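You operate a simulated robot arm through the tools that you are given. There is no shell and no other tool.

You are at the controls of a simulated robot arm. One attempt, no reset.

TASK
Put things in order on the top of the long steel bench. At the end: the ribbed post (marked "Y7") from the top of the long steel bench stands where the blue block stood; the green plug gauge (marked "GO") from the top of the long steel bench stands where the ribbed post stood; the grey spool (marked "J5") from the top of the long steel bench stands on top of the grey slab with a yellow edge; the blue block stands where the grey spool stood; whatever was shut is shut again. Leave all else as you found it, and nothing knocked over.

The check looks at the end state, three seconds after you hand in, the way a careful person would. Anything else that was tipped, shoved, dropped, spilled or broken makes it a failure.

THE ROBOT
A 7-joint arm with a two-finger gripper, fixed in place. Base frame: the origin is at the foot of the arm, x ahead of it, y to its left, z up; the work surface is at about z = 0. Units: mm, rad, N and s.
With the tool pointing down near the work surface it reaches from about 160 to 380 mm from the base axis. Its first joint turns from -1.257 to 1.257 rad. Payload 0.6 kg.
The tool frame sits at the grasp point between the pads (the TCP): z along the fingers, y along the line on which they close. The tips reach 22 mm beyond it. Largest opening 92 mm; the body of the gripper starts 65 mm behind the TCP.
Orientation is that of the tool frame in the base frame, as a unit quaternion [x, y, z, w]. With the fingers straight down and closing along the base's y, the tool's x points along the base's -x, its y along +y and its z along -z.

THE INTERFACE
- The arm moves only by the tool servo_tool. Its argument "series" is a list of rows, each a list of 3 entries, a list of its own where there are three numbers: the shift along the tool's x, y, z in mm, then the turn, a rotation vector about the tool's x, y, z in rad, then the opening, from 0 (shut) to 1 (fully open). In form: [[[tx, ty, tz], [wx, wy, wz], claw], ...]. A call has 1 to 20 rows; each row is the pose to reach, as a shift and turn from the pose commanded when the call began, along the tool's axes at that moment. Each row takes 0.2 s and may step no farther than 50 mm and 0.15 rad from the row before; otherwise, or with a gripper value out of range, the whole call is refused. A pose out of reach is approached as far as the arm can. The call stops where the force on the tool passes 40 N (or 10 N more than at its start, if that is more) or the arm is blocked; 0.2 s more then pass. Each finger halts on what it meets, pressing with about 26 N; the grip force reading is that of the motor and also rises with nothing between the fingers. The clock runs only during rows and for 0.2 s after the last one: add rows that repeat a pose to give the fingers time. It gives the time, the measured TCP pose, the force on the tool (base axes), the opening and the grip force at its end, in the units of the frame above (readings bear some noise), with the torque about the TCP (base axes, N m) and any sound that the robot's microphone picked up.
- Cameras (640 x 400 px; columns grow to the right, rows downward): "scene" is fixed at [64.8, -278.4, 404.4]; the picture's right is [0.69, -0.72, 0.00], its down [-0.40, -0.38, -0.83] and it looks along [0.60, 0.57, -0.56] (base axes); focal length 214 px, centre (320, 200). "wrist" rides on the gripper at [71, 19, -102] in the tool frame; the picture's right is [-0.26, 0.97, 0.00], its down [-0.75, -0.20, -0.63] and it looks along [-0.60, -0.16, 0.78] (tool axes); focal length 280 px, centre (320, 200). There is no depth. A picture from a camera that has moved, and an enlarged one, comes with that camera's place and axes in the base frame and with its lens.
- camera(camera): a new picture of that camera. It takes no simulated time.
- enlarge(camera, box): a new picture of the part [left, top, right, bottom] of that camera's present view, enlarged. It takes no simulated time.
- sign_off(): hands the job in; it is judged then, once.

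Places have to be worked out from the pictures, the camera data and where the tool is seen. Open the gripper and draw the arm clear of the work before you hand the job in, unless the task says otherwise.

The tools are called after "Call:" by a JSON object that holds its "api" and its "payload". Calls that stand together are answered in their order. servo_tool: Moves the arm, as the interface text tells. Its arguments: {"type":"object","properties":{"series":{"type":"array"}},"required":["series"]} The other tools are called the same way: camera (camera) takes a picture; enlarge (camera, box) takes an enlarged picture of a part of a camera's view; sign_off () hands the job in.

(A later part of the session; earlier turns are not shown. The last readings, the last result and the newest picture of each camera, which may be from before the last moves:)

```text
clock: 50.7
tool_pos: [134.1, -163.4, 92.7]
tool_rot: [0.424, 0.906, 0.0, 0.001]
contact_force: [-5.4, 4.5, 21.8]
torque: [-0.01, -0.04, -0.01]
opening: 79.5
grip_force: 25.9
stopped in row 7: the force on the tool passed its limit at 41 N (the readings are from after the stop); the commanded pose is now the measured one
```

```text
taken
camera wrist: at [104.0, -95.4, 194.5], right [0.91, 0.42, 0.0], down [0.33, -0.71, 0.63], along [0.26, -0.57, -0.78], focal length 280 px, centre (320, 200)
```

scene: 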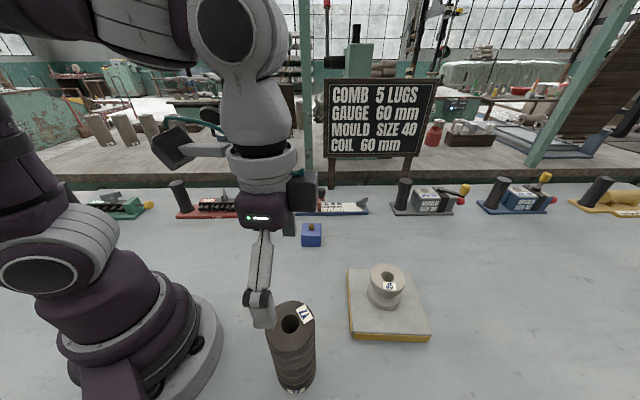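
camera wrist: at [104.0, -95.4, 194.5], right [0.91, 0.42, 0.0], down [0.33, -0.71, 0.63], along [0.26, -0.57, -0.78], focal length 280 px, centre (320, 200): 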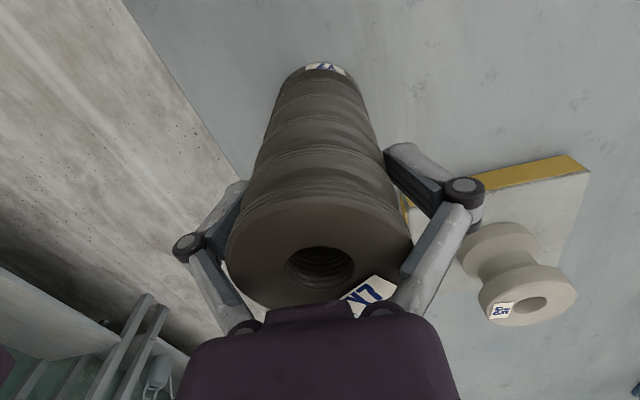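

The fingers stopped at 79.5 mm, pushing down on the post: it sits too deep, and the sloping finger links meet its top rim. I'll open again and rise about 24 mm, so only the pads touch it.

Call:
{"api": "servo_tool", "payload": {"series": [[[0, 0, 0], [0, 0, 0], 0.9], [[0, 0, 0], [0, 0, 0], 1], [[0, 0, 0], [0, 0, 0], 1], [[0, 0, 0], [0, 0, 0], 1]]}}

Call:
{"api": "servo_tool", "payload": {"series": [[[0, 0, -4], [0, 0, 0], 1], [[0, 0, -10], [0, 0, 0], 1], [[0, 0, -16], [0, 0, 0], 1], [[0, 0, -22], [0, 0, 0], 1], [[0, 0, -24], [0, 0, 0], 1]]}}

Call:
{"api": "camera", "payload": {"camera": "wrist"}}

Call:
{"api": "enlarge", "payload": {"camera": "scene", "box": [190, 220, 370, 400]}}

```text
clock: 51.7
tool_pos: [134.6, -162.6, 92.6]
tool_rot: [0.423, 0.906, 0.001, 0.0]
contact_force: [0.3, 0.1, -0.9]
torque: [-0.01, 0.0, 0.0]
opening: 92.0
grip_force: 0.0
```

```text
clock: 52.9
tool_pos: [134.3, -162.7, 116.0]
tool_rot: [0.423, 0.906, -0.001, -0.001]
contact_force: [-0.2, -0.7, 0.3]
torque: [0.0, -0.02, 0.02]
opening: 91.8
grip_force: 0.0
```

```text
taken
camera wrist: at [104.4, -94.9, 218.5], right [0.91, 0.42, 0.0], down [0.33, -0.71, 0.63], along [0.26, -0.57, -0.78], focal length 280 px, centre (320, 200)
```

wrist: 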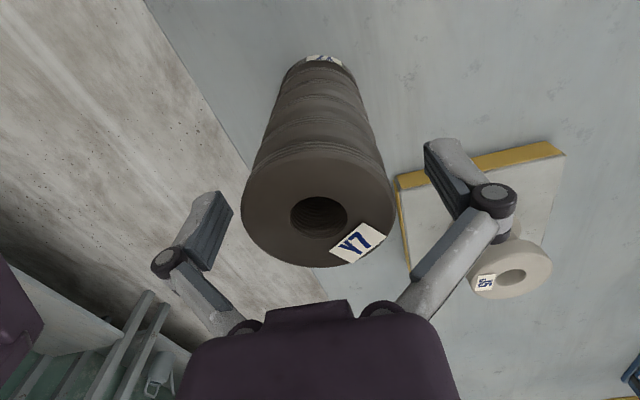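

```text
2.22 times, centred on (280, 310) of scene
camera zoom: at [64.8, -278.4, 404.4], right [0.69, -0.72, 0.0], down [-0.4, -0.38, -0.83], along [0.6, 0.57, -0.56], focal length 477 px, centre (409, -44)
```

zoom: 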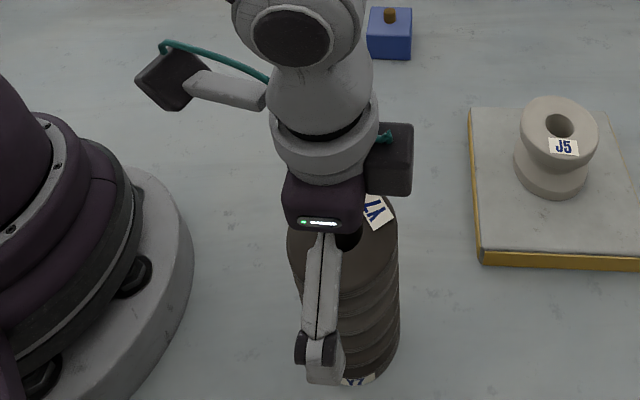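

The post is upright and centred, its top only about 18 mm above the TCP. That's less than for the spool, which gripped well, so I'll close now.

Call:
{"api": "servo_tool", "payload": {"series": [[[0, 0, 0], [0, 0, 0], 0.78], [[0, 0, 0], [0, 0, 0], 0.68], [[0, 0, 0], [0, 0, 0], 0.62], [[0, 0, 0], [0, 0, 0], 0.5], [[0, 0, 0], [0, 0, 0], 0.2], [[0, 0, 0], [0, 0, 0], 0], [[0, 0, 0], [0, 0, 0], 0]]}}

Call:
{"api": "camera", "payload": {"camera": "wrist"}}

```text
clock: 54.5
tool_pos: [133.0, -162.1, 117.0]
tool_rot: [0.424, 0.905, -0.001, 0.001]
contact_force: [-6.2, -3.4, 14.0]
torque: [-0.06, 0.35, 0.06]
opening: 59.2
grip_force: 26.0
```

```text
taken
camera wrist: at [104.3, -95.0, 218.5], right [0.91, 0.42, 0.0], down [0.33, -0.71, 0.63], along [0.26, -0.57, -0.78], focal length 280 px, centre (320, 200)
```

wrist: 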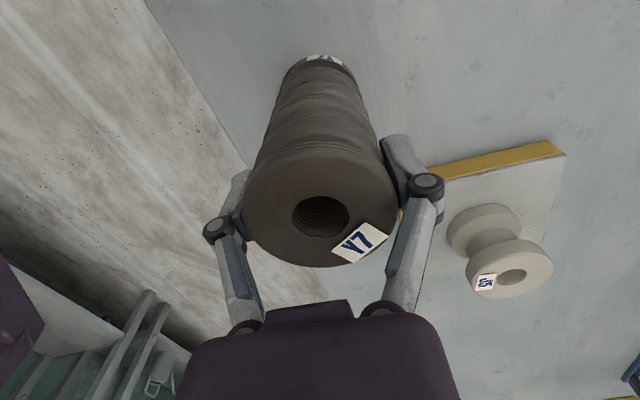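

The post is held at 59 mm. I'll lift 20 mm slowly first, to check the weight and that it hangs straight.

Call:
{"api": "servo_tool", "payload": {"series": [[[0, 0, -1], [0, 0, 0], 0], [[0, 0, -3], [0, 0, 0], 0], [[0, 0, -6], [0, 0, 0], 0], [[0, 0, -10], [0, 0, 0], 0], [[0, 0, -14], [0, 0, 0], 0], [[0, 0, -18], [0, 0, 0], 0], [[0, 0, -20], [0, 0, 0], 0]]}}

Call:
{"api": "enlarge", "payload": {"camera": "scene", "box": [190, 220, 370, 400]}}

Call:
{"api": "camera", "payload": {"camera": "wrist"}}

```text
clock: 56.1
tool_pos: [135.0, -162.4, 135.6]
tool_rot: [0.424, 0.906, -0.001, 0.001]
contact_force: [0.1, 0.5, -5.6]
torque: [-0.01, 0.01, -0.01]
opening: 59.4
grip_force: 26.0
```

```text
2.22 times, centred on (280, 310) of scene
camera zoom: at [64.8, -278.4, 404.4], right [0.69, -0.72, 0.0], down [-0.4, -0.38, -0.83], along [0.6, 0.57, -0.56], focal length 477 px, centre (409, -44)
```

zoom: 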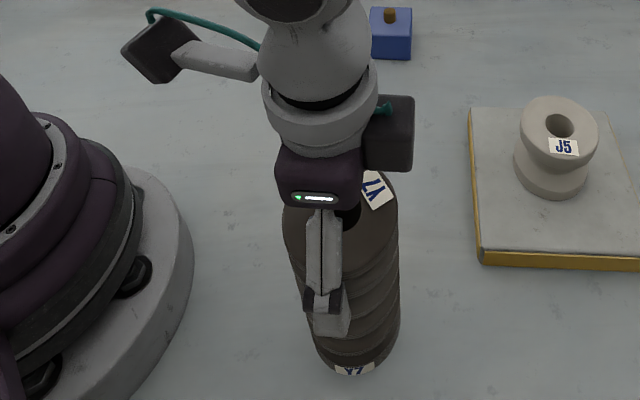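

```text
taken
camera wrist: at [104.4, -95.3, 238.1], right [0.91, 0.42, 0.0], down [0.33, -0.71, 0.63], along [0.26, -0.57, -0.78], focal length 280 px, centre (320, 200)
```

wrist: 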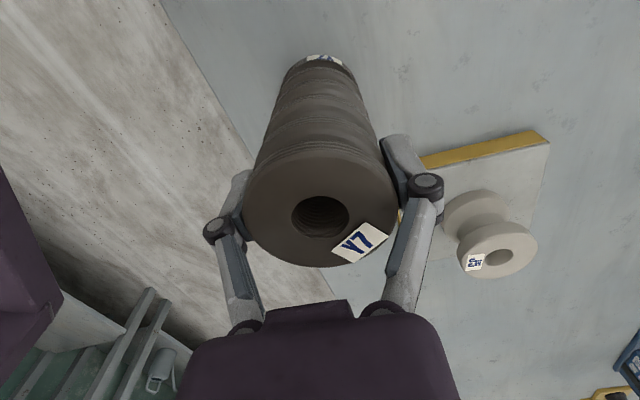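

The post hangs straight and weighs about 5.6 N. I'll raise it so its base clears the plug gauge, to TCP z ≈ 226.

Call:
{"api": "servo_tool", "payload": {"series": [[[0, 0, -4], [0, 0, 0], 0], [[0, 0, -11], [0, 0, 0], 0], [[0, 0, -20], [0, 0, 0], 0], [[0, 0, -30], [0, 0, 0], 0], [[0, 0, -40], [0, 0, 0], 0], [[0, 0, -50], [0, 0, 0], 0], [[0, 0, -60], [0, 0, 0], 0], [[0, 0, -70], [0, 0, 0], 0], [[0, 0, -79], [0, 0, 0], 0], [[0, 0, -86], [0, 0, 0], 0], [[0, 0, -90], [0, 0, 0], 0]]}}

Call:
{"api": "camera", "payload": {"camera": "scene"}}

```text
clock: 58.5
tool_pos: [134.0, -162.9, 226.9]
tool_rot: [0.424, 0.906, -0.001, 0.0]
contact_force: [-0.2, 0.8, -4.5]
torque: [0.0, -0.01, -0.01]
opening: 59.2
grip_force: 25.7
```

```text
taken
```

scene: 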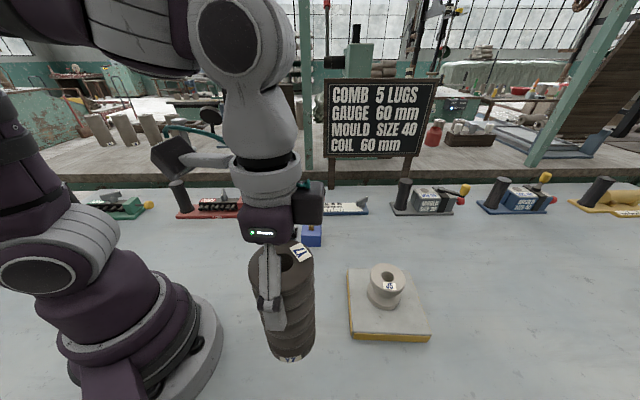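

The post is high, steady and straight. I'll now swing it on an arc around the base, turning the tool with the arm, to about (212, 70).

Call:
{"api": "servo_tool", "payload": {"series": [[[-0.4, 3.9, 0], [0, 0, -0.017], 0], [[-0.4, 11.3, 0], [0, 0, -0.052], 0], [[-0.2, 22.3, 0], [0, 0, -0.105], 0], [[1.1, 37.1, 0], [0, 0, -0.175], 0], [[3.5, 51.9, 0], [0, 0, -0.244], 0], [[6.9, 66.4, 0], [0, 0, -0.314], 0], [[11.3, 80.7, 0], [0, 0, -0.384], 0], [[16.7, 94.7, 0], [0, 0, -0.454], 0], [[23.1, 108.4, 0], [0, 0, -0.524], 0], [[30.4, 121.6, 0], [0, 0, -0.593], 0], [[38.8, 134.4, 0], [0, 0, -0.663], 0], [[47.9, 146.5, 0], [0, 0, -0.733], 0], [[58, 158, 0], [0, 0, -0.803], 0], [[68.9, 168.8, 0], [0, 0, -0.873], 0], [[80.5, 178.8, 0], [0, 0, -0.942], 0], [[92.8, 188.1, 0], [0, 0, -1.012], 0], [[105.8, 196.5, 0], [0, 0, -1.082], 0], [[115.9, 202.2, 0], [0, 0, -1.134], 0], [[124.7, 206.6, 0], [0, 0, -1.178], 0], [[128.5, 208.3, 0], [0, 0, -1.197], 0]]}}

Call:
{"api": "camera", "payload": {"camera": "scene"}}

Call:
{"api": "camera", "payload": {"camera": "wrist"}}

```text
clock: 62.7
tool_pos: [211.7, 70.5, 227.0]
tool_rot: [-0.161, 0.987, 0.0, 0.0]
contact_force: [0.8, -0.1, -5.5]
torque: [-0.02, -0.04, 0.0]
opening: 59.2
grip_force: 26.3
```

```text
taken
```

scene: 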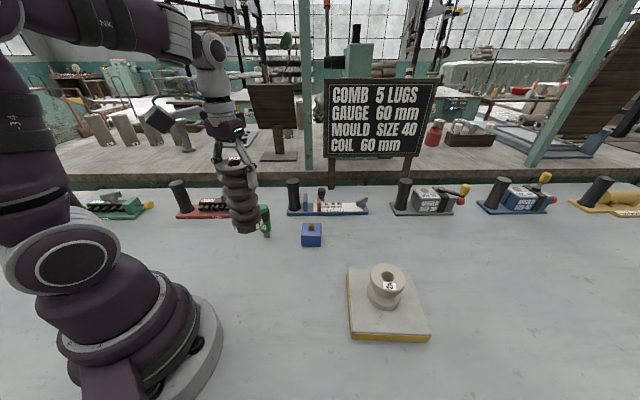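

```text
taken
camera wrist: at [138.2, 66.4, 328.6], right [-0.06, 1.0, 0.0], down [0.78, 0.05, 0.63], along [0.62, 0.04, -0.78], focal length 280 px, centre (320, 200)
```

wrist: 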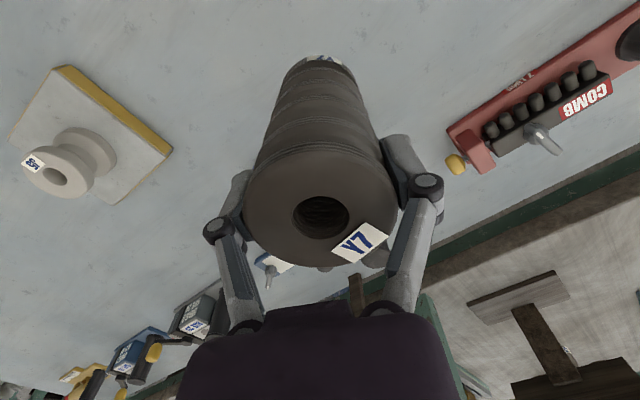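

The post is at (211.7, 70.7), yaw 18.5°, steady, and its base clears the plug. I'll continue the arc to above the block's old place at (176.6, 191.8).

Call:
{"api": "servo_tool", "payload": {"series": [[[-1.1, 3.6, 0], [0, 0, -0.017], 0], [[-3.5, 11.6, 0], [0, 0, -0.052], 0], [[-6, 21.8, 0], [0, 0, -0.096], 0], [[-8.4, 34.3, 0], [0, 0, -0.148], 0], [[-10.1, 47.1, 0], [0, 0, -0.201], 0], [[-11.1, 60.3, 0], [0, 0, -0.253], 0], [[-11.3, 73.6, 0], [0, 0, -0.305], 0], [[-10.8, 87.2, 0], [0, 0, -0.358], 0], [[-9.6, 100.9, 0], [0, 0, -0.41], 0], [[-7.8, 112.3, 0], [0, 0, -0.454], 0], [[-6.1, 121.5, 0], [0, 0, -0.489], 0], [[-5.1, 126, 0], [0, 0, -0.505], 0], [[-5.1, 126, 0], [0, 0, -0.505], 0]]}}

Call:
{"api": "camera", "payload": {"camera": "scene"}}

Call:
{"api": "camera", "payload": {"camera": "wrist"}}

```text
clock: 65.5
tool_pos: [175.8, 190.5, 225.4]
tool_rot: [-0.403, 0.915, 0.001, -0.001]
contact_force: [-0.6, -0.5, -6.9]
torque: [-0.02, -0.05, 0.03]
opening: 59.1
grip_force: 26.0
```

```text
taken
```

scene: 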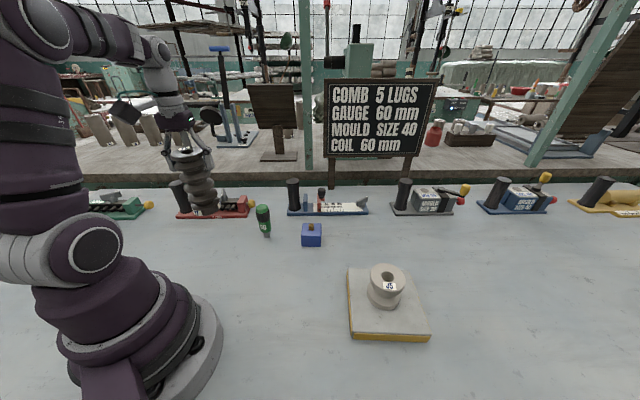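

```text
taken
camera wrist: at [114.8, 152.4, 327.7], right [-0.53, 0.85, 0.0], down [0.66, 0.42, 0.62], along [0.53, 0.33, -0.78], focal length 280 px, centre (320, 200)
```

wrist: 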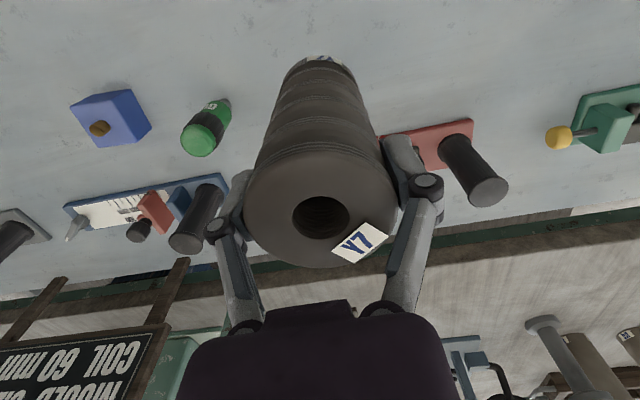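

The post is over the block's old place within about 1 mm. I'll lower it slowly until it's about 4 mm above the bench.

Call:
{"api": "servo_tool", "payload": {"series": [[[0, 0.3, 4], [0, 0, 0], 0], [[0, 0.5, 12], [0, 0, 0], 0], [[0, 0.5, 22], [0, 0, 0], 0], [[0, 0.5, 32], [0, 0, 0], 0], [[0, 0.5, 42], [0, 0, 0], 0], [[0, 0.5, 52], [0, 0, 0], 0], [[0, 0.5, 62], [0, 0, 0], 0], [[0, 0.5, 72], [0, 0, 0], 0], [[0, 0.5, 82], [0, 0, 0], 0], [[0, 0.5, 91], [0, 0, 0], 0], [[0, 0.5, 98], [0, 0, 0], 0], [[0, 0.5, 103], [0, 0, 0], 0], [[0, 0.5, 105.5], [0, 0, 0], 0], [[0, 0.5, 105.5], [0, 0, 0], 0]]}}

Call:
{"api": "camera", "payload": {"camera": "wrist"}}

Call:
{"api": "enlarge", "payload": {"camera": "scene", "box": [140, 140, 300, 265]}}

```text
clock: 68.5
tool_pos: [176.0, 192.1, 120.6]
tool_rot: [-0.402, 0.916, -0.001, 0.0]
contact_force: [-0.3, -0.3, -6.5]
torque: [-0.01, -0.03, 0.03]
opening: 59.3
grip_force: 25.7
```

```text
taken
camera wrist: at [114.1, 153.2, 222.2], right [-0.53, 0.85, 0.0], down [0.66, 0.42, 0.62], along [0.53, 0.33, -0.78], focal length 280 px, centre (320, 200)
```

wrist: 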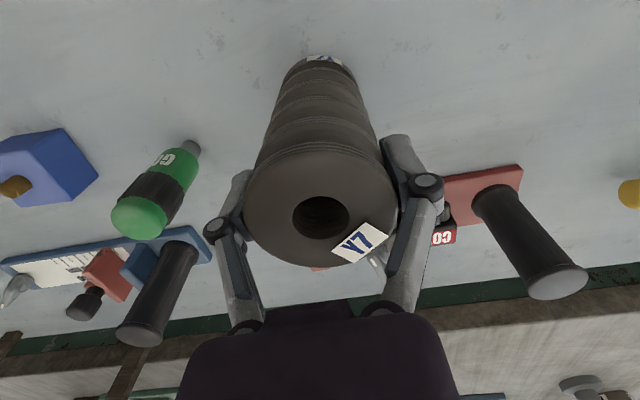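

```text
3.20 times, centred on (220, 202) of scene
camera zoom: at [64.8, -278.4, 404.4], right [0.69, -0.72, 0.0], down [-0.4, -0.38, -0.83], along [0.6, 0.57, -0.56], focal length 686 px, centre (640, 192)
```

zoom: 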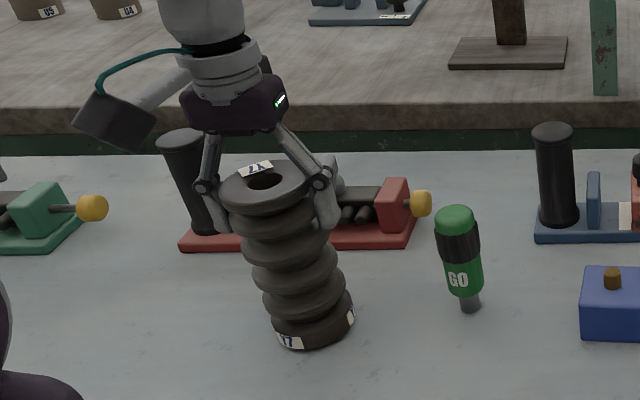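

The post reads as vertical, consistent with the scene's vanishing point, and hangs free at −6.5 N. I'll lower the last few millimetres by feel.

Call:
{"api": "servo_tool", "payload": {"series": [[[0, 0, 1], [0, 0, 0], 0], [[0, 0, 2], [0, 0, 0], 0], [[0, 0, 3], [0, 0, 0], 0], [[0, 0, 3.6], [0, 0, 0], 0], [[0, 0, 3.6], [0, 0, 0], 0]]}}

```text
clock: 69.7
tool_pos: [176.2, 190.7, 117.3]
tool_rot: [-0.402, 0.916, 0.001, 0.0]
contact_force: [0.2, -1.0, 0.7]
torque: [0.0, 0.06, -0.01]
opening: 59.1
grip_force: 26.4
```

The tool force went from −6.5 N to +0.7 N, so the bench now carries the post. I'll open gently.

Call:
{"api": "servo_tool", "payload": {"series": [[[0, 0, 0.1], [0, 0, 0], 0.66], [[0, 0, 0.1], [0, 0, 0], 0.68], [[0, 0, 0.1], [0, 0, 0], 0.74], [[0, 0, 0.1], [0, 0, 0], 0.85], [[0, 0, 0.1], [0, 0, 0], 1], [[0, 0, 0.1], [0, 0, 0], 1], [[0, 0, 0.1], [0, 0, 0], 1]]}}

Call:
{"api": "camera", "payload": {"camera": "wrist"}}

Call:
{"api": "enlarge", "payload": {"camera": "scene", "box": [140, 140, 300, 265]}}

```text
clock: 71.3
tool_pos: [177.2, 190.9, 117.8]
tool_rot: [-0.402, 0.916, 0.0, 0.0]
contact_force: [0.2, -0.8, 0.7]
torque: [0.03, -0.05, -0.02]
opening: 92.1
grip_force: 0.1
```

```text
taken
camera wrist: at [114.6, 152.5, 218.8], right [-0.53, 0.85, 0.0], down [0.66, 0.42, 0.62], along [0.53, 0.33, -0.78], focal length 280 px, centre (320, 200)
```

wrist: 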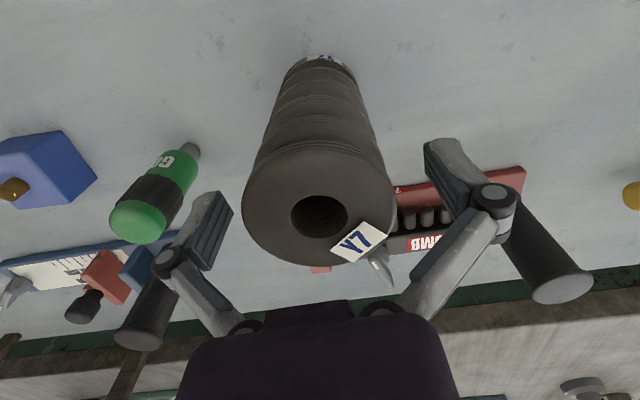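

```text
3.20 times, centred on (220, 202) of scene
camera zoom: at [64.8, -278.4, 404.4], right [0.69, -0.72, 0.0], down [-0.4, -0.38, -0.83], along [0.6, 0.57, -0.56], focal length 686 px, centre (640, 192)
```

zoom: 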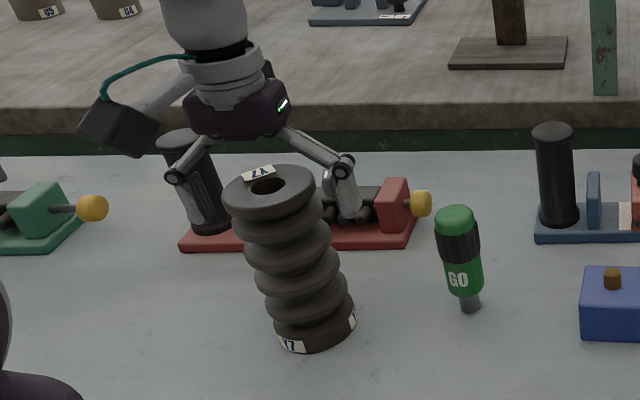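

The post stands freely in the block's old place. I'll lift straight out above its top, then move over to the plug gauge, turning the tool to yaw 24°.

Call:
{"api": "servo_tool", "payload": {"series": [[[0, 0, -4], [0, 0, 0], 1], [[0, 0, -12], [0, 0, 0], 1], [[0, 0, -24], [0, 0, 0], 1], [[0, 0, -38], [0, 0, 0], 1], [[0, 0, -54], [0, 0, 0], 1], [[0, 0, -70], [0, 0, 0], 1], [[0, 0, -83], [0, 0, 0], 1]]}}

Call:
{"api": "servo_tool", "payload": {"series": [[[-1, -6, 0], [0, 0, 0.02], 1], [[-3, -20, 0], [0, 0, 0.06], 1], [[-5, -35, 0], [0, 0, 0.11], 1], [[-7, -50, 0], [0, 0, 0.16], 1], [[-9, -65, 0], [0, 0, 0.21], 1], [[-11, -80, 2], [0, 0, 0.26], 1], [[-13, -95, 5], [0, 0, 0.31], 1], [[-15, -108, 8], [0, 0, 0.36], 1], [[-16.4, -117, 10], [0, 0, 0.39], 1], [[-16.8, -120.9, 10], [0, 0, 0.408], 1]]}}

Call:
{"api": "camera", "payload": {"camera": "wrist"}}

Call:
{"api": "camera", "payload": {"camera": "scene"}}

```text
clock: 72.9
tool_pos: [177.2, 191.4, 201.1]
tool_rot: [-0.402, 0.916, 0.0, 0.0]
contact_force: [0.5, 0.3, 0.1]
torque: [0.03, -0.01, 0.02]
opening: 91.9
grip_force: 0.1
```

```text
clock: 75.1
tool_pos: [276.7, 122.0, 190.7]
tool_rot: [-0.208, 0.978, -0.001, 0.0]
contact_force: [0.3, -0.1, -0.8]
torque: [0.03, -0.02, 0.01]
opening: 91.9
grip_force: 0.0
```

```text
taken
camera wrist: at [204.3, 111.1, 291.6], right [-0.15, 0.99, 0.0], down [0.77, 0.12, 0.63], along [0.62, 0.1, -0.78], focal length 280 px, centre (320, 200)
```

wrist: 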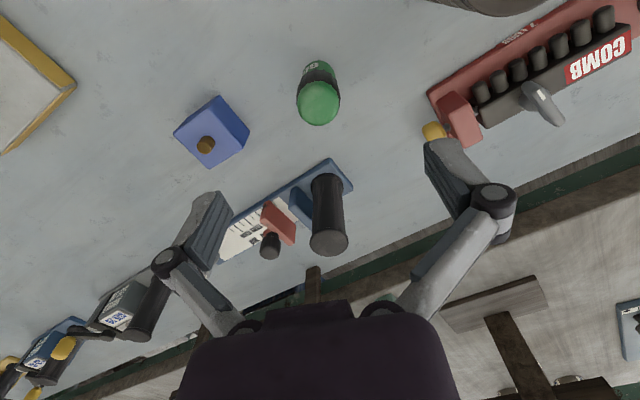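

```text
taken
```

scene: 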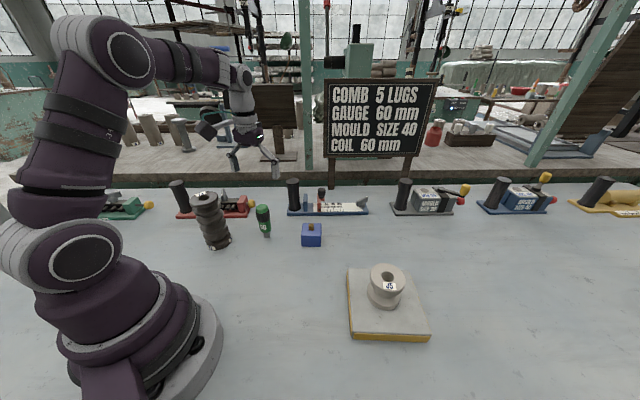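

I'll enlarge both views of the plug gauge to fix its axis, height and where the collar sits.

Call:
{"api": "enlarge", "payload": {"camera": "wrist", "box": [270, 45, 370, 135]}}

Call:
{"api": "enlarge", "payload": {"camera": "scene", "box": [190, 185, 310, 260]}}

```text
4.44 times, centred on (320, 90) of wrist
camera zoom: at [204.3, 111.1, 291.6], right [-0.15, 0.99, 0.0], down [0.77, 0.12, 0.63], along [0.62, 0.1, -0.78], focal length 1246 px, centre (320, 689)
```

zoom: 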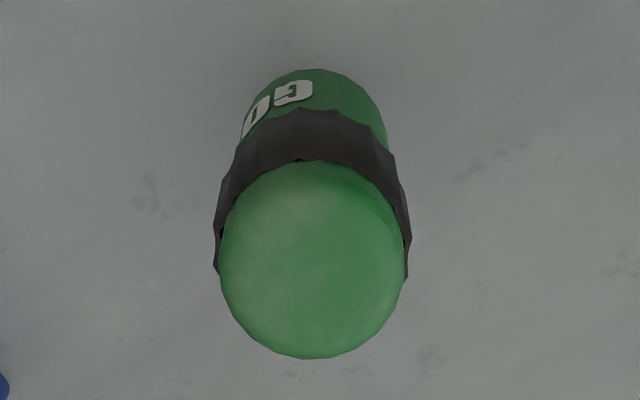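

```text
5.33 times, centred on (250, 222) of scene
camera zoom: at [64.8, -278.4, 404.4], right [0.69, -0.72, 0.0], down [-0.4, -0.38, -0.83], along [0.6, 0.57, -0.56], focal length 1144 px, centre (693, 80)
```

zoom: 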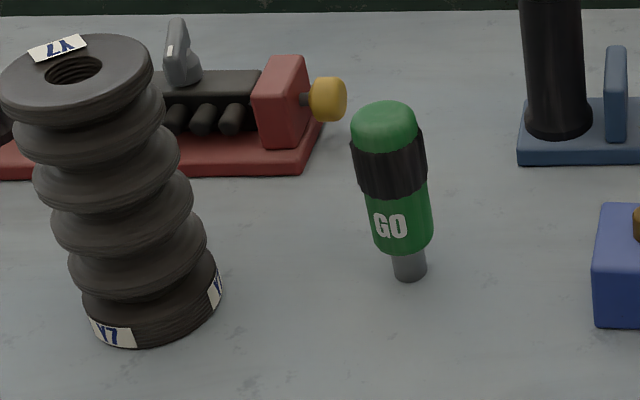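

The plug's axis is at about (277, 121.5): tip to z ≈ 18, body to 53, collar 53–84, top near 97. I'll shift 1.3 mm and lower to TCP z ≈ 70 around the collar, then check centring carefully, because it stands on a narrow tip.

Call:
{"api": "servo_tool", "payload": {"series": [[[0.2, -0.8, 5], [0, 0, 0], 1], [[0.2, -1.3, 15], [0, 0, 0], 1], [[0.2, -1.3, 28], [0, 0, 0], 1], [[0.2, -1.3, 41], [0, 0, 0], 1], [[0.2, -1.3, 54], [0, 0, 0], 1], [[0.2, -1.3, 67], [0, 0, 0], 1], [[0.2, -1.3, 80], [0, 0, 0], 1], [[0.2, -1.3, 92], [0, 0, 0], 1], [[0.2, -1.3, 102], [0, 0, 0], 1], [[0.2, -1.3, 111], [0, 0, 0], 1], [[0.2, -1.3, 117], [0, 0, 0], 1], [[0.2, -1.3, 120.5], [0, 0, 0], 1], [[0.2, -1.3, 120.5], [0, 0, 0], 1]]}}

Call:
{"api": "camera", "payload": {"camera": "wrist"}}

Call:
{"api": "enlarge", "payload": {"camera": "wrist", "box": [220, 80, 420, 300]}}

Call:
{"api": "enlarge", "payload": {"camera": "scene", "box": [190, 150, 350, 260]}}

```text
clock: 77.9
tool_pos: [277.2, 120.2, 68.8]
tool_rot: [-0.208, 0.978, 0.0, 0.0]
contact_force: [-0.3, -0.4, 0.3]
torque: [-0.01, 0.02, 0.0]
opening: 91.8
grip_force: 0.0
```

```text
taken
camera wrist: at [204.4, 109.3, 171.3], right [-0.15, 0.99, 0.0], down [0.77, 0.12, 0.63], along [0.62, 0.1, -0.78], focal length 280 px, centre (320, 200)
```

wrist: 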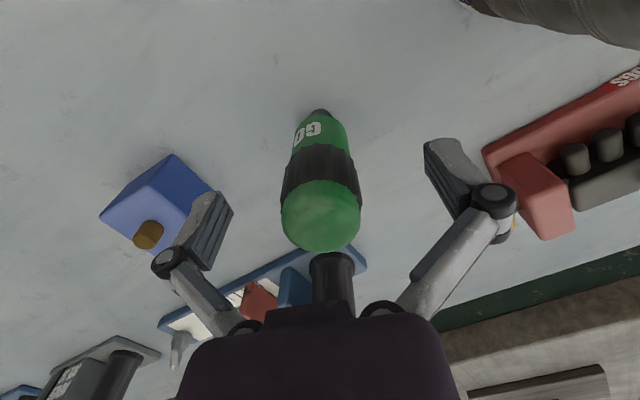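

```text
1.82 times, centred on (320, 190) of wrist
camera zoom: at [204.4, 109.3, 171.3], right [-0.15, 0.99, 0.0], down [0.77, 0.12, 0.63], along [0.62, 0.1, -0.78], focal length 510 px, centre (320, 218)
```

zoom: 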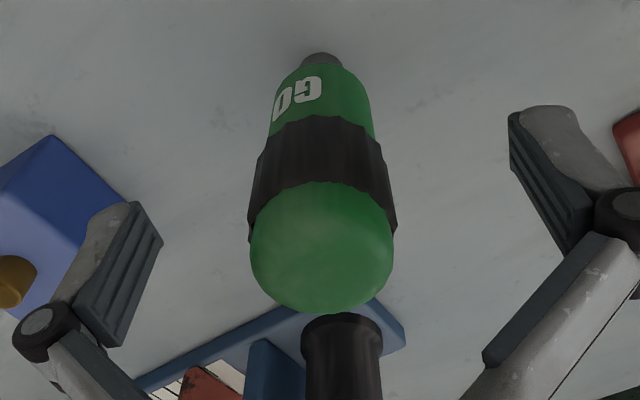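

```text
3.64 times, centred on (270, 205) of scene
camera zoom: at [64.8, -278.4, 404.4], right [0.69, -0.72, 0.0], down [-0.4, -0.38, -0.83], along [0.6, 0.57, -0.56], focal length 780 px, centre (502, 182)
```

zoom: 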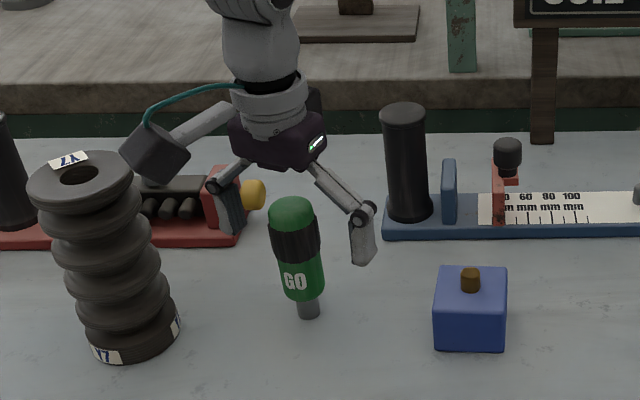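

The plug is centred between the pads to within 0.5 mm. I'll close slowly onto the collar so neither finger nudges it.

Call:
{"api": "servo_tool", "payload": {"series": [[[0, 0, 0], [0, 0, 0], 0.85], [[0, 0, 0], [0, 0, 0], 0.7], [[0, 0, 0], [0, 0, 0], 0.56], [[0, 0, 0], [0, 0, 0], 0.47], [[0, 0, 0], [0, 0, 0], 0.42], [[0, 0, 0], [0, 0, 0], 0.39], [[0, 0, 0], [0, 0, 0], 0.36], [[0, 0, 0], [0, 0, 0], 0.33], [[0, 0, 0], [0, 0, 0], 0.28], [[0, 0, 0], [0, 0, 0], 0], [[0, 0, 0], [0, 0, 0], 0], [[0, 0, 0], [0, 0, 0], 0]]}}

Call:
{"api": "camera", "payload": {"camera": "wrist"}}

Call:
{"api": "enlarge", "payload": {"camera": "scene", "box": [190, 150, 350, 260]}}

```text
clock: 80.5
tool_pos: [276.1, 121.0, 69.4]
tool_rot: [-0.208, 0.978, -0.001, 0.0]
contact_force: [-0.9, 0.0, 1.5]
torque: [-0.04, 0.04, 0.01]
opening: 28.2
grip_force: 25.8
```

```text
taken
camera wrist: at [204.4, 109.3, 171.4], right [-0.15, 0.99, 0.0], down [0.77, 0.12, 0.63], along [0.62, 0.1, -0.78], focal length 280 px, centre (320, 200)
```

wrist: 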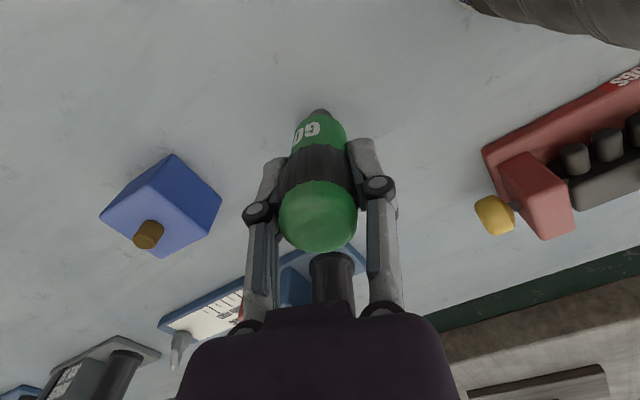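

```text
3.64 times, centred on (270, 205) of scene
camera zoom: at [64.8, -278.4, 404.4], right [0.69, -0.72, 0.0], down [-0.4, -0.38, -0.83], along [0.6, 0.57, -0.56], focal length 780 px, centre (502, 182)
```

zoom: 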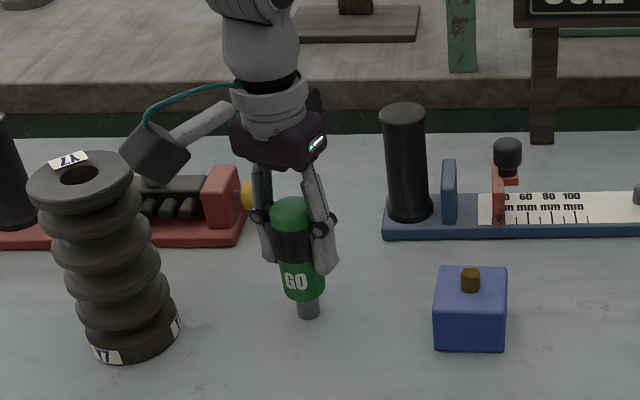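

The plug is gripped at 28 mm and still upright. I'll lift slowly by 15 mm and check it hangs straight.

Call:
{"api": "servo_tool", "payload": {"series": [[[0, 0, -1], [0, 0, 0], 0], [[0, 0, -3], [0, 0, 0], 0], [[0, 0, -6], [0, 0, 0], 0], [[0, 0, -10], [0, 0, 0], 0], [[0, 0, -13], [0, 0, 0], 0], [[0, 0, -15], [0, 0, 0], 0]]}}

Call:
{"api": "camera", "payload": {"camera": "wrist"}}

Call:
{"api": "enlarge", "payload": {"camera": "scene", "box": [190, 150, 350, 260]}}

```text
clock: 81.9
tool_pos: [276.3, 120.6, 84.4]
tool_rot: [-0.209, 0.978, 0.0, 0.0]
contact_force: [-0.1, -0.8, -1.8]
torque: [0.0, 0.0, -0.02]
opening: 28.2
grip_force: 26.6
```

```text
taken
camera wrist: at [204.4, 109.6, 186.2], right [-0.15, 0.99, 0.0], down [0.77, 0.12, 0.63], along [0.62, 0.1, -0.78], focal length 280 px, centre (320, 200)
```

wrist: 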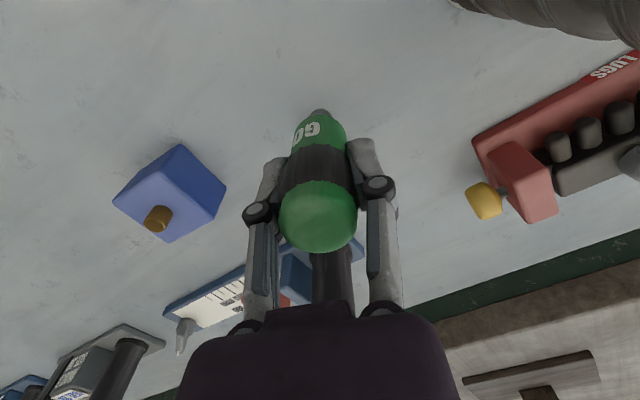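

```text
3.64 times, centred on (270, 205) of scene
camera zoom: at [64.8, -278.4, 404.4], right [0.69, -0.72, 0.0], down [-0.4, -0.38, -0.83], along [0.6, 0.57, -0.56], focal length 780 px, centre (502, 182)
```

zoom: 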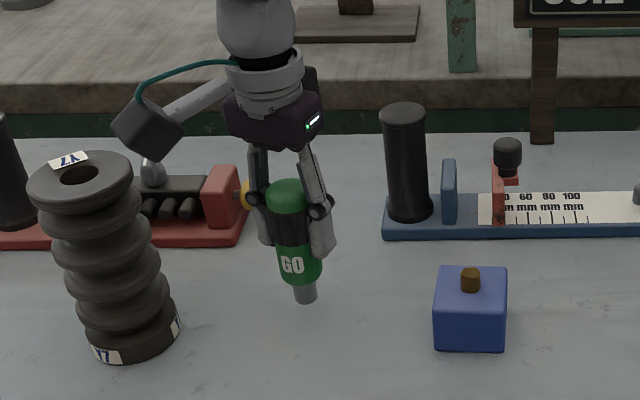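

The plug hangs straight and weighs about 1.8 N, with no slip in the wrist view. I'll raise it to TCP z ≈ 160.

Call:
{"api": "servo_tool", "payload": {"series": [[[0, 0, -4], [0, 0, 0], 0], [[0, 0, -12], [0, 0, 0], 0], [[0, 0, -23], [0, 0, 0], 0], [[0, 0, -35], [0, 0, 0], 0], [[0, 0, -47], [0, 0, 0], 0], [[0, 0, -59], [0, 0, 0], 0], [[0, 0, -69], [0, 0, 0], 0], [[0, 0, -75], [0, 0, 0], 0]]}}

Call:
{"api": "servo_tool", "payload": {"series": [[[2.5, -3, 0], [0, 0, 0.015], 0], [[8.2, -10, 0], [0, 0, 0.052], 0], [[16.4, -19.9, 0], [0, 0, 0.103], 0], [[26.8, -32.3, 0], [0, 0, 0.168], 0], [[38.4, -45.7, 0], [0, 0, 0.239], 0], [[50.8, -59.5, 0], [0, 0, 0.313], 0], [[63.5, -73, 0], [0, 0, 0.388], 0], [[76.5, -86.1, 0], [0, 0, 0.463], 0], [[89.9, -98.7, 0], [0, 0, 0.538], 0], [[103.7, -110.8, 0], [0, 0, 0.613], 0], [[118, -122.5, 0], [0, 0, 0.688], 0], [[132.6, -133.6, 0], [0, 0, 0.762], 0], [[147.7, -144.2, 0], [0, 0, 0.837], 0], [[163.1, -154.3, 0], [0, 0, 0.912], 0], [[178.9, -164.1, 0], [0, 0, 0.987], 0], [[194.1, -173, 0], [0, 0, 1.058], 0], [[209.5, -181.7, 0], [0, 0, 1.129], 0], [[223.7, -189.4, 0], [0, 0, 1.193], 0], [[236.5, -196.3, 0], [0, 0, 1.251], 0], [[245, -200.9, 0], [0, 0, 1.29], 0]]}}

Call:
{"api": "camera", "payload": {"camera": "wrist"}}

Call:
{"api": "camera", "payload": {"camera": "scene"}}

```text
clock: 83.7
tool_pos: [276.8, 121.4, 160.3]
tool_rot: [-0.208, 0.978, -0.001, 0.001]
contact_force: [0.5, 0.4, -1.8]
torque: [0.01, 0.01, -0.04]
opening: 28.1
grip_force: 26.0
```

```text
clock: 87.9
tool_pos: [134.6, -163.3, 159.2]
tool_rot: [0.422, 0.907, 0.0, -0.001]
contact_force: [-0.2, 0.2, -1.7]
torque: [-0.01, -0.01, -0.01]
opening: 28.1
grip_force: 26.0
```

```text
taken
camera wrist: at [103.8, -95.9, 261.4], right [0.91, 0.42, 0.0], down [0.33, -0.71, 0.63], along [0.26, -0.57, -0.78], focal length 280 px, centre (320, 200)
```

wrist: 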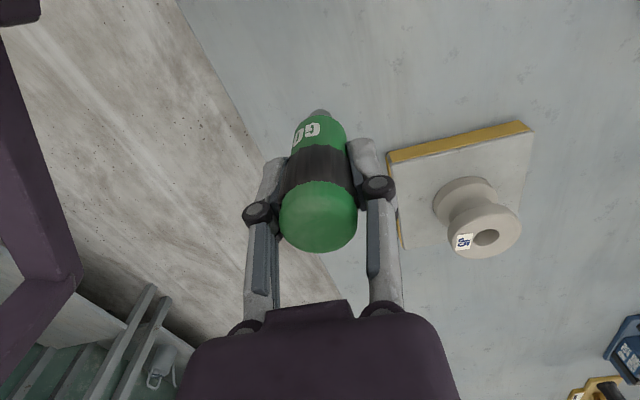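

```text
taken
```

scene: 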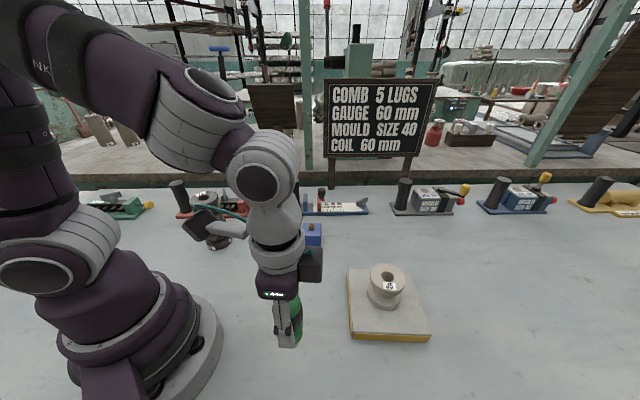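

The plug hangs over the post's old place, with TCP about (134.7, -162.8). I'll lower it slowly to about 4 mm above the bench.

Call:
{"api": "servo_tool", "payload": {"series": [[[0, 0.3, 4], [0, 0, 0], 0], [[0, 0.3, 12], [0, 0, 0], 0], [[0, 0.3, 22], [0, 0, 0], 0], [[0, 0.3, 32], [0, 0, 0], 0], [[0, 0.3, 42], [0, 0, 0], 0], [[0, 0.3, 52], [0, 0, 0], 0], [[0, 0.3, 62], [0, 0, 0], 0], [[0, 0.3, 71], [0, 0, 0], 0], [[0, 0.3, 78], [0, 0, 0], 0], [[0, 0.3, 83], [0, 0, 0], 0], [[0, 0.3, 85.5], [0, 0, 0], 0], [[0, 0.3, 85.5], [0, 0, 0], 0]]}}

Call:
{"api": "camera", "payload": {"camera": "wrist"}}

Call:
{"api": "enlarge", "payload": {"camera": "scene", "box": [210, 260, 370, 400]}}

```text
clock: 90.5
tool_pos: [135.0, -161.3, 73.5]
tool_rot: [0.421, 0.907, 0.0, 0.001]
contact_force: [-0.2, -0.3, -1.5]
torque: [0.0, -0.01, 0.02]
opening: 28.5
grip_force: 26.4
```

```text
taken
camera wrist: at [104.4, -95.6, 175.8], right [0.91, 0.42, 0.0], down [0.33, -0.71, 0.63], along [0.26, -0.57, -0.78], focal length 280 px, centre (320, 200)
```

wrist: 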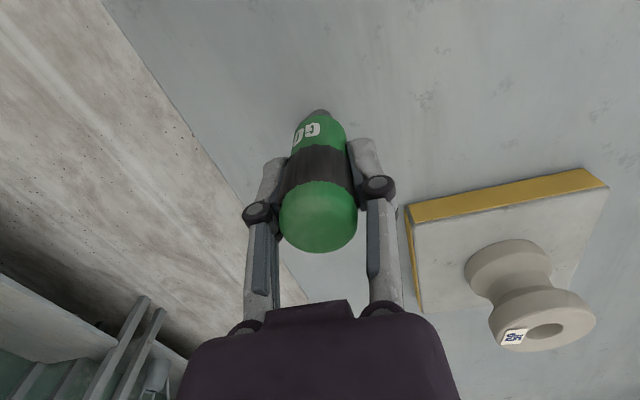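

```text
2.86 times, centred on (290, 330) of scene
camera zoom: at [64.8, -278.4, 404.4], right [0.69, -0.72, 0.0], down [-0.4, -0.38, -0.83], along [0.6, 0.57, -0.56], focal length 613 px, centre (406, -171)
```

zoom: 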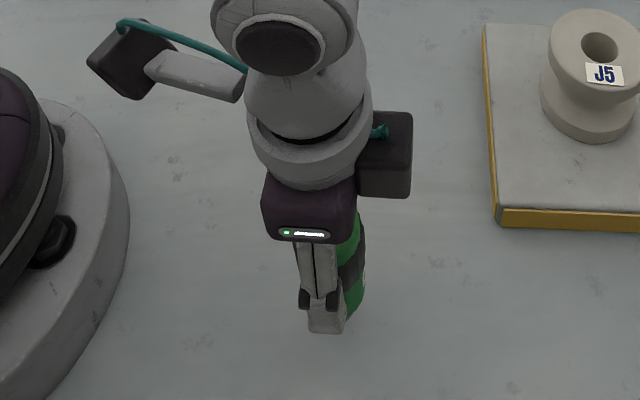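

The plug still hangs free at −1.5 N. I'll lower by feel, stepping finely at the end.

Call:
{"api": "servo_tool", "payload": {"series": [[[0, 0, 1], [0, 0, 0], 0], [[0, 0, 2], [0, 0, 0], 0], [[0, 0, 3], [0, 0, 0], 0], [[0, 0, 3.6], [0, 0, 0], 0], [[0, 0, 3.6], [0, 0, 0], 0]]}}

```text
clock: 91.7
tool_pos: [135.9, -162.8, 71.4]
tool_rot: [0.422, 0.907, 0.0, 0.001]
contact_force: [0.3, 0.3, -1.4]
torque: [0.0, -0.02, 0.01]
opening: 28.3
grip_force: 25.7
```

It isn't touching yet (−1.4 N). I'll go another 0.6 mm, in 0.3 mm steps.

Call:
{"api": "servo_tool", "payload": {"series": [[[0, 0, 0.3], [0, 0, 0], 0], [[0, 0, 0.6], [0, 0, 0], 0], [[0, 0, 0.6], [0, 0, 0], 0]]}}

```text
clock: 92.5
tool_pos: [135.6, -162.7, 70.2]
tool_rot: [0.422, 0.907, 0.0, -0.001]
contact_force: [0.1, 1.1, -0.4]
torque: [-0.01, 0.0, -0.01]
opening: 28.5
grip_force: 25.9
```

The reading is −0.4 N, so contact is just starting. One more 0.3 mm.

Call:
{"api": "servo_tool", "payload": {"series": [[[0, 0, 0.3], [0, 0, 0], 0], [[0, 0, 0.3], [0, 0, 0], 0]]}}

```text
clock: 93.1
tool_pos: [135.1, -163.2, 69.0]
tool_rot: [0.422, 0.907, -0.001, 0.001]
contact_force: [-0.5, -0.1, -1.2]
torque: [0.0, 0.01, 0.02]
opening: 28.3
grip_force: 26.2
```

It's still hanging (−1.2 N) and now exactly at the height where I gripped it. I'll take two more 0.25 mm steps.

Call:
{"api": "servo_tool", "payload": {"series": [[[0, 0, 0.25], [0, 0, 0], 0], [[0, 0, 0.5], [0, 0, 0], 0], [[0, 0, 0.5], [0, 0, 0], 0]]}}

```text
clock: 93.9
tool_pos: [135.6, -162.8, 69.1]
tool_rot: [0.422, 0.907, -0.001, 0.0]
contact_force: [0.5, -0.4, -0.1]
torque: [0.05, -0.04, -0.02]
opening: 28.4
grip_force: 26.4
```

Call:
{"api": "servo_tool", "payload": {"series": [[[0, 0, 0.25], [0, 0, 0], 0], [[0, 0, 0.25], [0, 0, 0], 0], [[0, 0, 0.25], [0, 0, 0], 0]]}}

Call:
{"api": "camera", "payload": {"camera": "wrist"}}

```text
clock: 94.7
tool_pos: [133.9, -163.4, 70.5]
tool_rot: [0.422, 0.907, 0.0, 0.001]
contact_force: [-0.4, 1.4, 4.5]
torque: [0.04, 0.02, -0.02]
opening: 28.8
grip_force: 26.5
```

```text
taken
camera wrist: at [104.3, -95.5, 171.4], right [0.91, 0.42, 0.0], down [0.33, -0.71, 0.63], along [0.26, -0.57, -0.78], focal length 280 px, centre (320, 200)
```

wrist: 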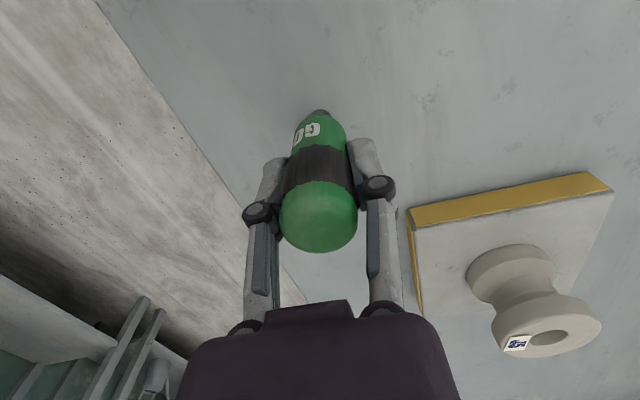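

I went straight into that last 0.25 mm step without writing a line first. It brought the tip firmly onto the bench, at +4.5 N. I'll ease 0.2 mm to take the push off, then open very gradually so the plug isn't disturbed.

Call:
{"api": "servo_tool", "payload": {"series": [[[0, 0, -0.2], [0, 0, 0], 0], [[0, 0, -0.2], [0, 0, 0], 0]]}}

Call:
{"api": "servo_tool", "payload": {"series": [[[0, 0, 0], [0, 0, 0], 0.32], [[0, 0, 0], [0, 0, 0], 0.34], [[0, 0, 0], [0, 0, 0], 0.37], [[0, 0, 0], [0, 0, 0], 0.41], [[0, 0, 0], [0, 0, 0], 0.47], [[0, 0, 0], [0, 0, 0], 0.56], [[0, 0, 0], [0, 0, 0], 0.7], [[0, 0, 0], [0, 0, 0], 0.85], [[0, 0, 0], [0, 0, 0], 1], [[0, 0, 0], [0, 0, 0], 1], [[0, 0, 0], [0, 0, 0], 1]]}}

Call:
{"api": "camera", "payload": {"camera": "wrist"}}

Call:
{"api": "enlarge", "payload": {"camera": "scene", "box": [210, 260, 370, 400]}}

```text
clock: 95.3
tool_pos: [134.9, -163.9, 70.6]
tool_rot: [0.422, 0.907, 0.0, 0.0]
contact_force: [-0.1, -0.7, -1.2]
torque: [-0.02, -0.03, -0.02]
opening: 28.2
grip_force: 26.1
```

```text
clock: 97.7
tool_pos: [135.1, -163.4, 69.2]
tool_rot: [0.422, 0.907, 0.0, 0.0]
contact_force: [-0.1, -0.2, 0.4]
torque: [0.04, -0.02, 0.04]
opening: 91.9
grip_force: 0.1
```

```text
taken
camera wrist: at [104.7, -95.8, 171.5], right [0.91, 0.42, 0.0], down [0.33, -0.71, 0.63], along [0.26, -0.57, -0.78], focal length 280 px, centre (320, 200)
```

wrist: 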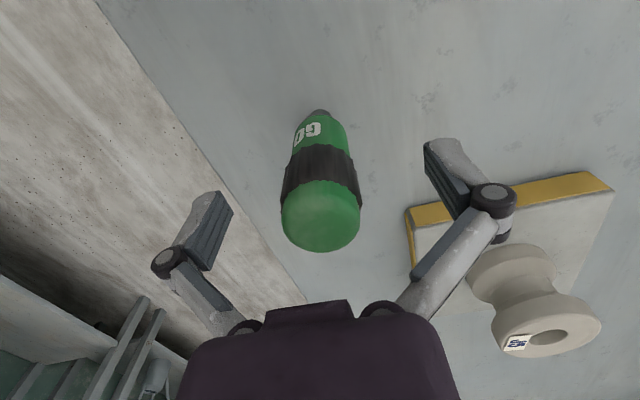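

```text
2.86 times, centred on (290, 330) of scene
camera zoom: at [64.8, -278.4, 404.4], right [0.69, -0.72, 0.0], down [-0.4, -0.38, -0.83], along [0.6, 0.57, -0.56], focal length 613 px, centre (406, -171)
```

zoom: 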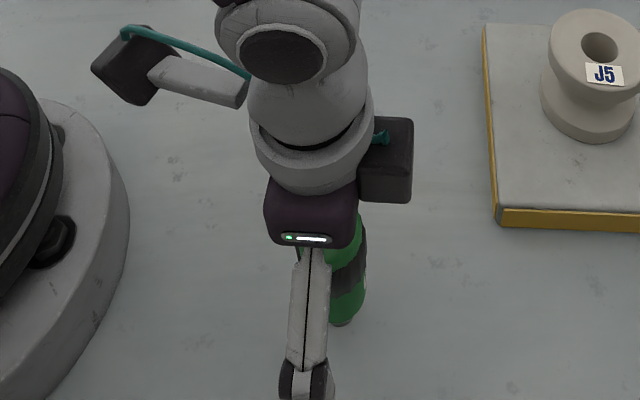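

The plug stands by itself between the open fingers, looking the same as before release. I'll rise straight up well clear of it, then retreat to a neutral pose and check everything.

Call:
{"api": "servo_tool", "payload": {"series": [[[0, 0, -3], [0, 0, 0], 1], [[0, 0, -8], [0, 0, 0], 1], [[0, 0, -16], [0, 0, 0], 1], [[0, 0, -28], [0, 0, 0], 1], [[0, 0, -42], [0, 0, 0], 1], [[0, 0, -58], [0, 0, 0], 1], [[0, 0, -74], [0, 0, 0], 1], [[0, 0, -92], [0, 0, 0], 1], [[0, 0, -110], [0, 0, 0], 1], [[0, 0, -128], [0, 0, 0], 1], [[0, 0, -145], [0, 0, 0], 1], [[0, 0, -155], [0, 0, 0], 1]]}}

Call:
{"api": "servo_tool", "payload": {"series": [[[2, 8, 0], [0, 0, -0.03], 1], [[6, 24, -3], [0, 0, -0.09], 1], [[11, 40, -6], [0, 0, -0.16], 1], [[17, 56, -10], [0, 0, -0.23], 1], [[24, 72, -15], [0, 0, -0.3], 1], [[31, 88, -20], [0, 0, -0.37], 1], [[39, 104, -25], [0, 0, -0.44], 1], [[47, 119, -30], [0, 0, -0.51], 1], [[56, 133, -34], [0, 0, -0.58], 1], [[65, 146, -38], [0, 0, -0.65], 1], [[74, 158, -40], [0, 0, -0.72], 1], [[82, 167, -40], [0, 0, -0.78], 1], [[88, 174, -40], [0, 0, -0.83], 1], [[92, 178, -40], [0, 0, -0.87], 1]]}}

Call:
{"api": "camera", "payload": {"camera": "scene"}}

Call:
{"api": "camera", "payload": {"camera": "wrist"}}

```text
clock: 100.3
tool_pos: [136.1, -161.2, 224.4]
tool_rot: [0.421, 0.907, 0.0, 0.0]
contact_force: [0.1, -0.1, -0.2]
torque: [0.03, -0.04, 0.03]
opening: 91.9
grip_force: 0.1
```

```text
clock: 103.3
tool_pos: [210.7, 22.5, 264.8]
tool_rot: [0.0, 1.0, 0.0, 0.0]
contact_force: [-0.7, 1.0, -0.2]
torque: [-0.02, 0.0, 0.0]
opening: 92.1
grip_force: 0.1
```

```text
taken
```

scene: 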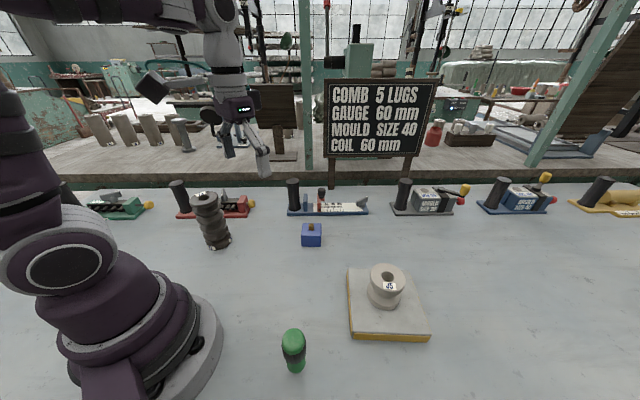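

```text
taken
camera wrist: at [140.0, 42.2, 366.0], right [0.26, 0.97, 0.0], down [0.75, -0.2, 0.63], along [0.6, -0.16, -0.78], focal length 280 px, centre (320, 200)
```

wrist: 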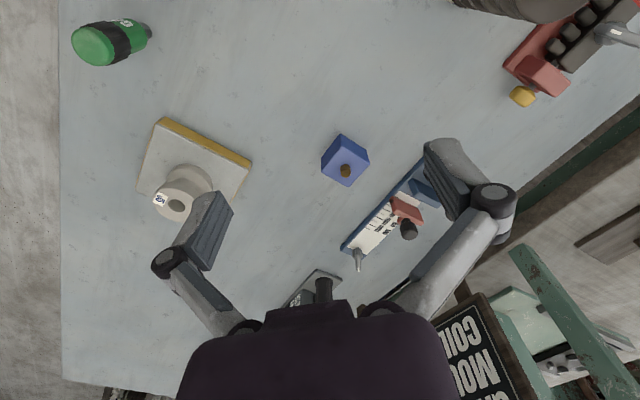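

All four pieces look upright and the arm is clear. I'll enlarge each area once more to check their places before handing in.

Call:
{"api": "enlarge", "payload": {"camera": "scene", "box": [170, 170, 370, 295]}}

Call:
{"api": "enlarge", "payload": {"camera": "scene", "box": [240, 250, 480, 400]}}

Call:
{"api": "enlarge", "payload": {"camera": "scene", "box": [360, 160, 640, 250]}}

```text
3.20 times, centred on (270, 232) of scene
camera zoom: at [64.8, -278.4, 404.4], right [0.69, -0.72, 0.0], down [-0.4, -0.38, -0.83], along [0.6, 0.57, -0.56], focal length 686 px, centre (480, 96)
```

zoom: 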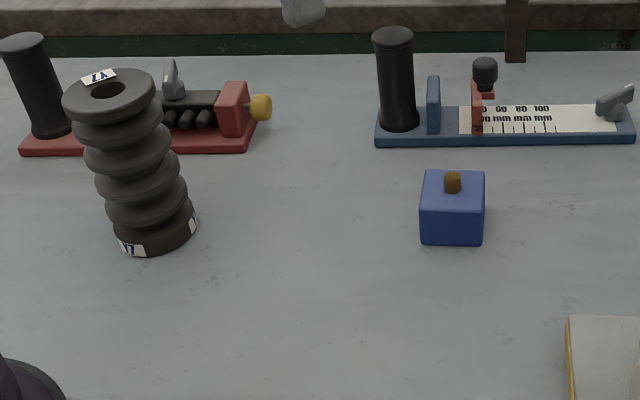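

```text
2.67 times, centred on (360, 325) of scene
camera zoom: at [64.8, -278.4, 404.4], right [0.69, -0.72, 0.0], down [-0.4, -0.38, -0.83], along [0.6, 0.57, -0.56], focal length 572 px, centre (213, -133)
```

zoom: 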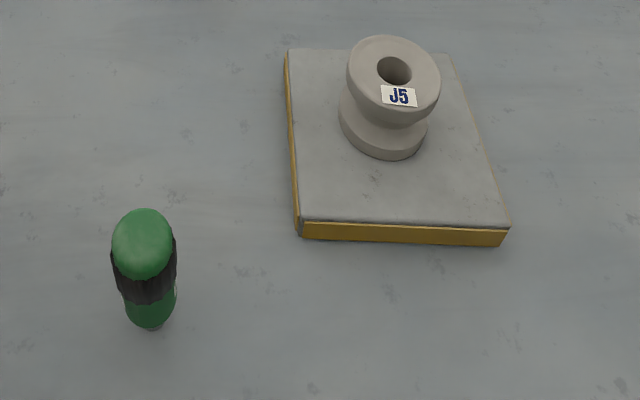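

```text
2.29 times, centred on (500, 205) of scene
camera zoom: at [64.8, -278.4, 404.4], right [0.69, -0.72, 0.0], down [-0.4, -0.38, -0.83], along [0.6, 0.57, -0.56], focal length 490 px, centre (-91, 189)
```

zoom: 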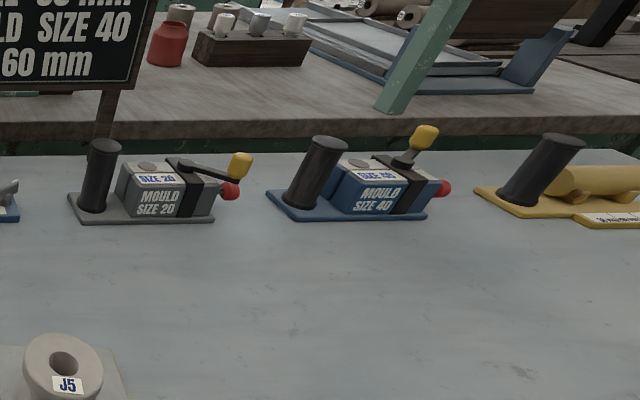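

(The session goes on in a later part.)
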